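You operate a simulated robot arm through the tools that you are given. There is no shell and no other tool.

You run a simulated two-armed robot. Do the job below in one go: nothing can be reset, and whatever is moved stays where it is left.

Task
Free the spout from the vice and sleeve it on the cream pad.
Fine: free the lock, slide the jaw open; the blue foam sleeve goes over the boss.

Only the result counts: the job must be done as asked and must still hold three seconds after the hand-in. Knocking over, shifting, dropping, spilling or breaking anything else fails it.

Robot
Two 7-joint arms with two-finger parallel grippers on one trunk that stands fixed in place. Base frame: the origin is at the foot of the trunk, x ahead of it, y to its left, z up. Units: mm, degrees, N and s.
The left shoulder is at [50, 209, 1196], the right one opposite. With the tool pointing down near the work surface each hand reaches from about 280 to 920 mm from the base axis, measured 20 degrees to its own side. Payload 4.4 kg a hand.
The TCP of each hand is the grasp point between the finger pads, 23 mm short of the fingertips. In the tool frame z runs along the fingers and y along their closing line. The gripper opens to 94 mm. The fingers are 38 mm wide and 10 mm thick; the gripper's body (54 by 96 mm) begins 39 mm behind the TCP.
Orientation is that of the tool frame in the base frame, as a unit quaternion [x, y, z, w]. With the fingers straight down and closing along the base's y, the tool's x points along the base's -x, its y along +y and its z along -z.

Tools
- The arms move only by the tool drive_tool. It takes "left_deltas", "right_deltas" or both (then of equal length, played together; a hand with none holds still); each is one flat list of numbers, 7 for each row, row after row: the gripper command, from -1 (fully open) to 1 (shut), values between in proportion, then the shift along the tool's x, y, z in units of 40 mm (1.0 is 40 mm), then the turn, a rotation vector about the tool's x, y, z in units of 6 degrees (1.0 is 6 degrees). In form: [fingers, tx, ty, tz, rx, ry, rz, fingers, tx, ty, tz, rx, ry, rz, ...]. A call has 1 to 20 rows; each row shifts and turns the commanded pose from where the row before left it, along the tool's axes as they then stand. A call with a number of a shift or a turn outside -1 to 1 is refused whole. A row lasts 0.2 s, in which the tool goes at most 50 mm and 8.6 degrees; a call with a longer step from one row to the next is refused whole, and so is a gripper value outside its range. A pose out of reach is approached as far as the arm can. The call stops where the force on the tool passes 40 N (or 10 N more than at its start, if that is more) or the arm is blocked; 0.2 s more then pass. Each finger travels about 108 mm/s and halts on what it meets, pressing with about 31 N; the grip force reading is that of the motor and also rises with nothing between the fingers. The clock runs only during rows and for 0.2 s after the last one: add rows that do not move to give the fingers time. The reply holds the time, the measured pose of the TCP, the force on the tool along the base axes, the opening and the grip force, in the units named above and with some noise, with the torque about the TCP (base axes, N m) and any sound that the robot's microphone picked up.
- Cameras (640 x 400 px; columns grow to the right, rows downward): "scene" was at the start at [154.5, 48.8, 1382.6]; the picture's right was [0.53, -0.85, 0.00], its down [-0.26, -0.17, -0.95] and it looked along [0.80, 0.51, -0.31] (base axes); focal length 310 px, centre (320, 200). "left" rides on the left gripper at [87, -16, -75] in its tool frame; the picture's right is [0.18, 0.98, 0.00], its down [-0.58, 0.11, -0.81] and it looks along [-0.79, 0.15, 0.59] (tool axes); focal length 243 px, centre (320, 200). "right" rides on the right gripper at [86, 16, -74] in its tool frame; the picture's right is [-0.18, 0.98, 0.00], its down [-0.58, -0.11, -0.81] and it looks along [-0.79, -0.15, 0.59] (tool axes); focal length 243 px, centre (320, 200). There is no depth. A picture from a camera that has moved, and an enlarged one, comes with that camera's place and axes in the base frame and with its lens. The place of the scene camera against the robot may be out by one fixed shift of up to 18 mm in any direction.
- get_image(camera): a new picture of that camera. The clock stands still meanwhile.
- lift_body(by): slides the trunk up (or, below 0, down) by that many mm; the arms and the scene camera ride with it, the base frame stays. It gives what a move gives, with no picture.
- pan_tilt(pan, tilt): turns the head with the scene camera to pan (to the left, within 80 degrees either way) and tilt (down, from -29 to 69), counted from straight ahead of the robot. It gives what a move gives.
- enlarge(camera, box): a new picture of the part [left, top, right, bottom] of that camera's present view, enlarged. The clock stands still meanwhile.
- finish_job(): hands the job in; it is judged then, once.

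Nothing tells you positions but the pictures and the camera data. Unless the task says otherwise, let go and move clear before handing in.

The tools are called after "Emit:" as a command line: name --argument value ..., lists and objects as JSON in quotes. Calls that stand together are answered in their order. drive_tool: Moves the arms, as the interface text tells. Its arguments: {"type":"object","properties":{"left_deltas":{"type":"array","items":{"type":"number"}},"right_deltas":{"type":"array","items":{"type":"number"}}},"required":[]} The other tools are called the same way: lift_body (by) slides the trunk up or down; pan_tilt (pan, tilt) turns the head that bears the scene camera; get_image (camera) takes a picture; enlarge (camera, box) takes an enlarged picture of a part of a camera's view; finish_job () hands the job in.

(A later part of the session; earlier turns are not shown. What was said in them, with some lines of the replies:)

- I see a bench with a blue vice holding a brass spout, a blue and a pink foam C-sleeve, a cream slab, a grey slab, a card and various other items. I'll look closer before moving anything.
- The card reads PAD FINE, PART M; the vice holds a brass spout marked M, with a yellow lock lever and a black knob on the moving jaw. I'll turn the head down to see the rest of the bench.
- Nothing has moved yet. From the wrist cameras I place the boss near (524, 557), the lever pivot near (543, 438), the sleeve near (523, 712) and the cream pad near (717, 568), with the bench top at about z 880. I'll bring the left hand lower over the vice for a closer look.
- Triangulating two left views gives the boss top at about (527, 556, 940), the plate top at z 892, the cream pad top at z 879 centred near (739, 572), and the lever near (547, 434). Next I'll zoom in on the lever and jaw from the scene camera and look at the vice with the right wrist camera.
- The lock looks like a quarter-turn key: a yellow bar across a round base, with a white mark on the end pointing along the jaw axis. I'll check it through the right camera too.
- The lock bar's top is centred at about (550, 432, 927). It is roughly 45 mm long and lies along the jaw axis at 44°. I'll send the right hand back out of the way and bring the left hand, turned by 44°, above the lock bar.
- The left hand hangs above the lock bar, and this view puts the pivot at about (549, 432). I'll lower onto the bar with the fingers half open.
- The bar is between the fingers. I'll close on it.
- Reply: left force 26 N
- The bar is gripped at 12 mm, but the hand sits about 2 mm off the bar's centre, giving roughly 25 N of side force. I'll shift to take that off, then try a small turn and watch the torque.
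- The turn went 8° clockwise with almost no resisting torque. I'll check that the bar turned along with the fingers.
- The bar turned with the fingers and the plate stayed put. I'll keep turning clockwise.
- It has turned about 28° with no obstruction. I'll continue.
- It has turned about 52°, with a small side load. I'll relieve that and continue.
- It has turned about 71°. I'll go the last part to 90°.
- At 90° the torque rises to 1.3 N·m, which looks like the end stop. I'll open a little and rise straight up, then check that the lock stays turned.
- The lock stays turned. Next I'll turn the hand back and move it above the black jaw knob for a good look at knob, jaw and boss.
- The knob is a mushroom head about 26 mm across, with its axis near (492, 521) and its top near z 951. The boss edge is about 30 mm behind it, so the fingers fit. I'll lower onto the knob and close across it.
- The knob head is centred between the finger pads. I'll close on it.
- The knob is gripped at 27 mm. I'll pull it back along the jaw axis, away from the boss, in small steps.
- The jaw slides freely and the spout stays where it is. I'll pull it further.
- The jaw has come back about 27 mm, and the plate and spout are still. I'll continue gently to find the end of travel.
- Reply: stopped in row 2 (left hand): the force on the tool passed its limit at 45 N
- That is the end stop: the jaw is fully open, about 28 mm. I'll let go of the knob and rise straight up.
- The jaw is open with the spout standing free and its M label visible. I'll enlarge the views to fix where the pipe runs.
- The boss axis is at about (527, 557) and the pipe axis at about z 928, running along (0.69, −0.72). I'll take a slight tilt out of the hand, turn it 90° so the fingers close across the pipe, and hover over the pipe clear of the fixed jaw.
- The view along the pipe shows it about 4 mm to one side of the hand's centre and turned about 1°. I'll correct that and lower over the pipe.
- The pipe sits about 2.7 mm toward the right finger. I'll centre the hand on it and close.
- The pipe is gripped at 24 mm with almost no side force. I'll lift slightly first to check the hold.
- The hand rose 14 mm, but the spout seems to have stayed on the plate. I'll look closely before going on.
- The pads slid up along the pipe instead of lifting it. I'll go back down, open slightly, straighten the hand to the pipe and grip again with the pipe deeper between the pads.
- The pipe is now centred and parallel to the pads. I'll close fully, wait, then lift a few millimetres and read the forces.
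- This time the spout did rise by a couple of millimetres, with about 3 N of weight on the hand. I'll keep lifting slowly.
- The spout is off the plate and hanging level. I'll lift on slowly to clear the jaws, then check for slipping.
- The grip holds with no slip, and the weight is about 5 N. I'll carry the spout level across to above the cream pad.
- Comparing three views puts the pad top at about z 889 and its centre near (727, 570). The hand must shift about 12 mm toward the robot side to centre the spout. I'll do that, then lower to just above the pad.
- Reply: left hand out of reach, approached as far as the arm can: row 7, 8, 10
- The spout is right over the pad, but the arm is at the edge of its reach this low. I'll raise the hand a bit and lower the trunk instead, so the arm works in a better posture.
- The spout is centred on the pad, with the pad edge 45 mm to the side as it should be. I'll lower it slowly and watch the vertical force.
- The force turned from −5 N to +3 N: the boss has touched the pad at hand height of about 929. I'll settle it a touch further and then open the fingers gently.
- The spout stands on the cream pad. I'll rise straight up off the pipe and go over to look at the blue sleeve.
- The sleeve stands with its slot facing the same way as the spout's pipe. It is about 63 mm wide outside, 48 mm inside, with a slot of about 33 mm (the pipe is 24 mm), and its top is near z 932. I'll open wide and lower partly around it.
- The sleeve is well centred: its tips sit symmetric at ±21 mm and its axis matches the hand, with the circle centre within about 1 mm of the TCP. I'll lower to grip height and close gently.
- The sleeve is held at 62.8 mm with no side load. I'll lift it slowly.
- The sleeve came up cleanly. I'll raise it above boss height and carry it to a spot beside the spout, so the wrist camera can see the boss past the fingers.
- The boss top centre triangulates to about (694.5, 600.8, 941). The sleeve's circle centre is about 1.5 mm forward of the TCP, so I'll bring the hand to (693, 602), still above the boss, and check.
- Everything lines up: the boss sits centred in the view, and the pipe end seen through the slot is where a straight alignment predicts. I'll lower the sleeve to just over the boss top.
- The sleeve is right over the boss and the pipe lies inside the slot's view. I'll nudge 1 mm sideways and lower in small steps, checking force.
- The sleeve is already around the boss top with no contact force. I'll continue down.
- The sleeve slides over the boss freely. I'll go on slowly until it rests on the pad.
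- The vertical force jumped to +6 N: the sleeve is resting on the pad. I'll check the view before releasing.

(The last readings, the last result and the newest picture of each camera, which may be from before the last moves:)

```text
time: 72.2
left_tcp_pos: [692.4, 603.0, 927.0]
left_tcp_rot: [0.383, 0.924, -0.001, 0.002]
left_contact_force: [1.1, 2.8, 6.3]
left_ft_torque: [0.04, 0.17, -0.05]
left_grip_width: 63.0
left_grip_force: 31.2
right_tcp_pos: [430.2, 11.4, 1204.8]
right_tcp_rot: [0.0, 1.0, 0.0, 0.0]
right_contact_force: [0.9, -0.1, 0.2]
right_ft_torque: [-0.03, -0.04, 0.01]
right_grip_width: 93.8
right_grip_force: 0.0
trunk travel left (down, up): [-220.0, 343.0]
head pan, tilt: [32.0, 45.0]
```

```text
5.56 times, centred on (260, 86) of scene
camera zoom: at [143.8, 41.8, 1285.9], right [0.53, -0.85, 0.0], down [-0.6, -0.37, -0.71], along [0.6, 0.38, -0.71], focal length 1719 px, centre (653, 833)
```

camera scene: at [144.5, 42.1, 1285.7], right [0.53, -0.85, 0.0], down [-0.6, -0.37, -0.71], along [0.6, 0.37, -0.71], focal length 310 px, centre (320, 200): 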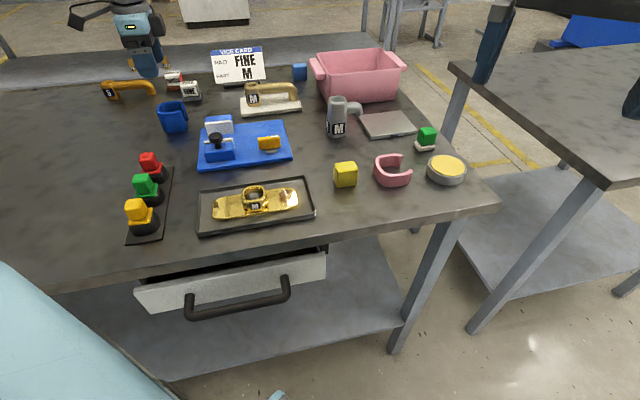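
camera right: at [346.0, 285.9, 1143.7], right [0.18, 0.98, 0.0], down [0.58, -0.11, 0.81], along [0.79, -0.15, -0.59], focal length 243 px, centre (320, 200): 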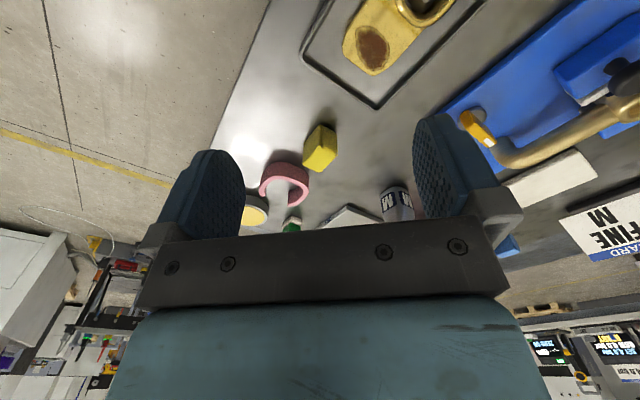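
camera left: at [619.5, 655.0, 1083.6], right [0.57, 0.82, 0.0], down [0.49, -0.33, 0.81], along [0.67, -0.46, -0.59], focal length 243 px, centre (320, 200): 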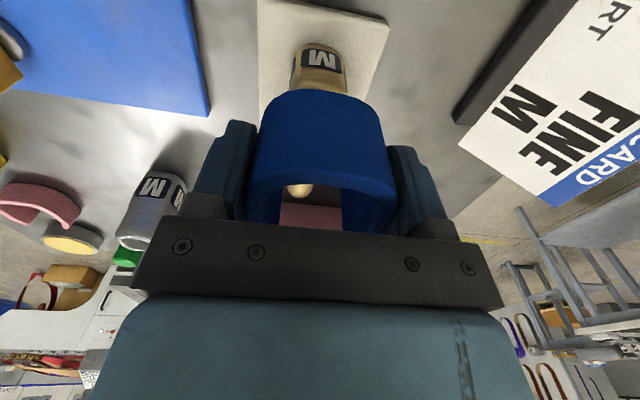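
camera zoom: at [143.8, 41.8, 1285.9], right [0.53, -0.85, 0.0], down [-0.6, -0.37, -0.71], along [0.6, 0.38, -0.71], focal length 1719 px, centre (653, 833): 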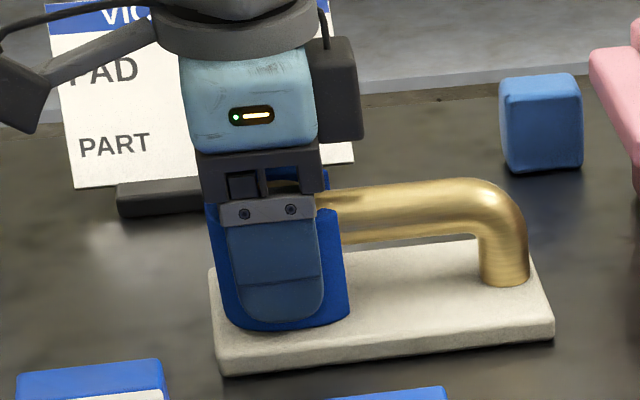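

The sleeve encloses the boss with the pipe through its slot. I'll open gently and rise straight up.

Emit:
drive_tool --left_deltas '[-0.4, 0, 0, 0, 0, 0, 0, -0.5, 0, 0, 0, 0, 0, 0, -0.65, 0, 0, 0, 0, 0, 0, -0.75, 0, 0, 0, 0, 0, 0, -0.75, 0, 0, 0, 0, 0, 0, -0.75, 0, 0, -0.2, 0, 0, 0, -0.75, 0, 0, -0.4, 0, 0, 0, -0.75, 0, 0, -0.7, 0, 0, 0, -0.75, 0, 0, -0.8, 0, 0, 0, -0.75, 0, 0, -0.8, 0, 0, 0]'

Emit:
get_image --camera "left"

Emit:
enlarge --camera "scene" --box '[220, 50, 300, 122]'

```text
time: 74.4
left_tcp_pos: [691.4, 601.3, 1043.3]
left_tcp_rot: [0.383, 0.924, 0.0, 0.001]
left_contact_force: [0.0, -0.2, 0.6]
left_ft_torque: [0.01, -0.04, -0.02]
left_grip_width: 82.4
left_grip_force: 0.1
right_tcp_pos: [429.1, 11.2, 1204.2]
right_tcp_rot: [0.0, 1.0, 0.001, -0.001]
right_contact_force: [-0.1, -0.2, 0.5]
right_ft_torque: [0.03, 0.03, 0.01]
right_grip_width: 94.0
right_grip_force: 0.1
trunk travel left (down, up): [-220.0, 343.0]
head pan, tilt: [32.0, 45.0]
```

```text
taken
camera left: at [617.6, 654.0, 1117.2], right [0.57, 0.82, 0.0], down [0.49, -0.33, 0.81], along [0.67, -0.46, -0.59], focal length 243 px, centre (320, 200)
```

left: 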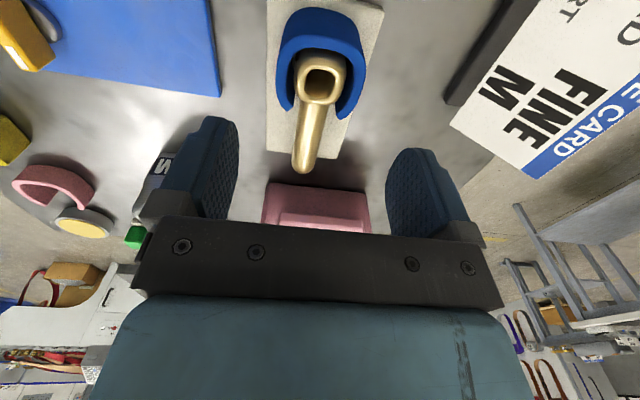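

```text
5.56 times, centred on (260, 86) of scene
camera zoom: at [143.9, 41.8, 1285.8], right [0.53, -0.85, 0.0], down [-0.6, -0.37, -0.71], along [0.6, 0.38, -0.71], focal length 1719 px, centre (653, 833)
```

zoom: 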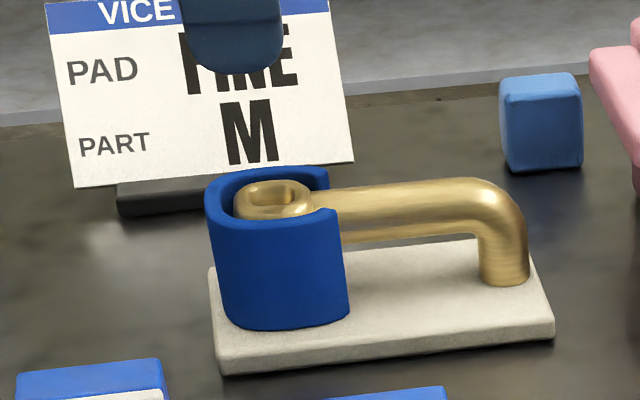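

The sleeve stands around the boss on the cream pad with the pipe coming through its slot. I'll move the hand clear and check the whole bench.

Emit:
drive_tool --left_deltas '[-0.75, 0, 0, -0.8, 0, 0, 0, -0.75, 0, 0, -0.8, 0, 0, 0, -0.75, 0, 0, -0.8, 0, 0, 0, -0.75, 0.3, -0.7, -0.3, 0, 0, 0, -0.75, 0.3, -0.8, 0, 0, 0, 0, -0.75, 0.3, -0.8, 0, 0, 0, 0, -0.75, 0.3, -0.8, 0, 0, 0, 0, -0.75, 0.3, -0.8, 0, 0, 0, 0, -0.75, 0.2, -0.4, 0, 0, 0, 0]'

Emit:
get_image --camera "scene"

Emit:
enlarge --camera "scene" --box '[180, 50, 340, 180]'

Emit:
get_image --camera "left"

```text
time: 76.4
left_tcp_pos: [521.3, 528.7, 1148.2]
left_tcp_rot: [0.384, 0.923, 0.0, 0.0]
left_contact_force: [-1.2, -0.3, 0.3]
left_ft_torque: [0.02, 0.01, -0.01]
left_grip_width: 82.1
left_grip_force: 0.0
right_tcp_pos: [429.2, 11.7, 1204.1]
right_tcp_rot: [0.0, 1.0, 0.0, 0.0]
right_contact_force: [0.7, -0.5, 1.0]
right_ft_torque: [0.02, 0.02, -0.02]
right_grip_width: 93.9
right_grip_force: 0.0
trunk travel left (down, up): [-220.0, 343.0]
head pan, tilt: [32.0, 45.0]
```

```text
taken
camera scene: at [144.4, 42.3, 1285.7], right [0.53, -0.85, 0.0], down [-0.6, -0.37, -0.71], along [0.6, 0.37, -0.71], focal length 310 px, centre (320, 200)
```

scene: 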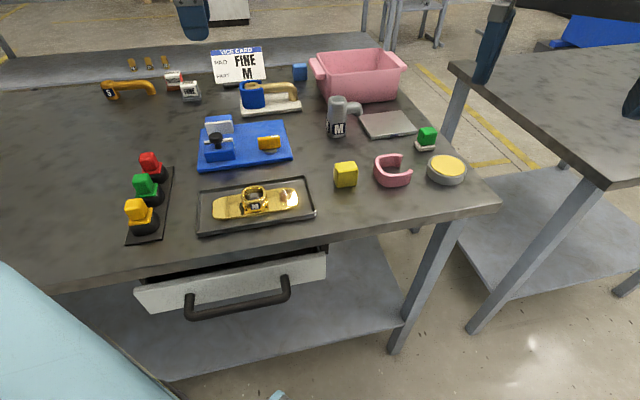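

```text
3.08 times, centred on (260, 115) of scene
camera zoom: at [144.4, 42.3, 1285.7], right [0.53, -0.85, 0.0], down [-0.6, -0.37, -0.71], along [0.6, 0.37, -0.71], focal length 952 px, centre (505, 462)
```

zoom: 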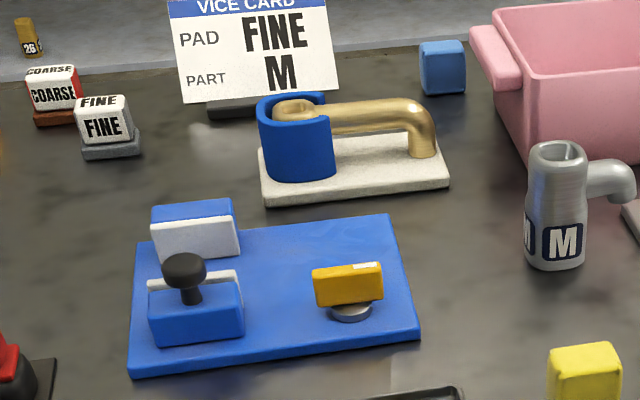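

```text
taken
camera left: at [448.2, 580.0, 1222.8], right [0.57, 0.82, 0.0], down [0.49, -0.33, 0.81], along [0.67, -0.46, -0.59], focal length 243 px, centre (320, 200)
```

left: 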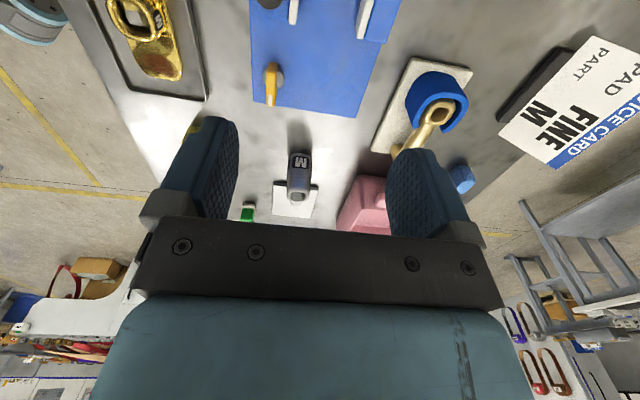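

The spout stands on the cream pad with the blue sleeve over its boss. The vice is unlocked and open, nothing else on the bench has moved, and both hands are clear. I'm handing the job in.

Emit:
finish_job

```text
The job is handed in.
```

The spout is out of the vice and standing upright on the cream pad. The blue foam sleeve is over its boss, with the pipe coming through the sleeve's slot.

- **Vice:** I turned the yellow lock a quarter turn clockwise to its stop, and it stayed there. I then slid the jaw back about 28 mm to its end stop. The vice is left unlocked and open.
- **Spout:** On the first lift my grip slid up the pipe and the spout stayed on the plate, so I gripped it again and it held. I set the spout down in the middle of the pad.
- **Sleeve:** It went down over the boss without touching it and rests on the pad.
- **Everything else:** In the last pictures nothing else on the bench had moved or fallen. Both hands were clear when I handed the job in.

I haven't seen a result from the judging; the hand-in only confirmed that it was received.
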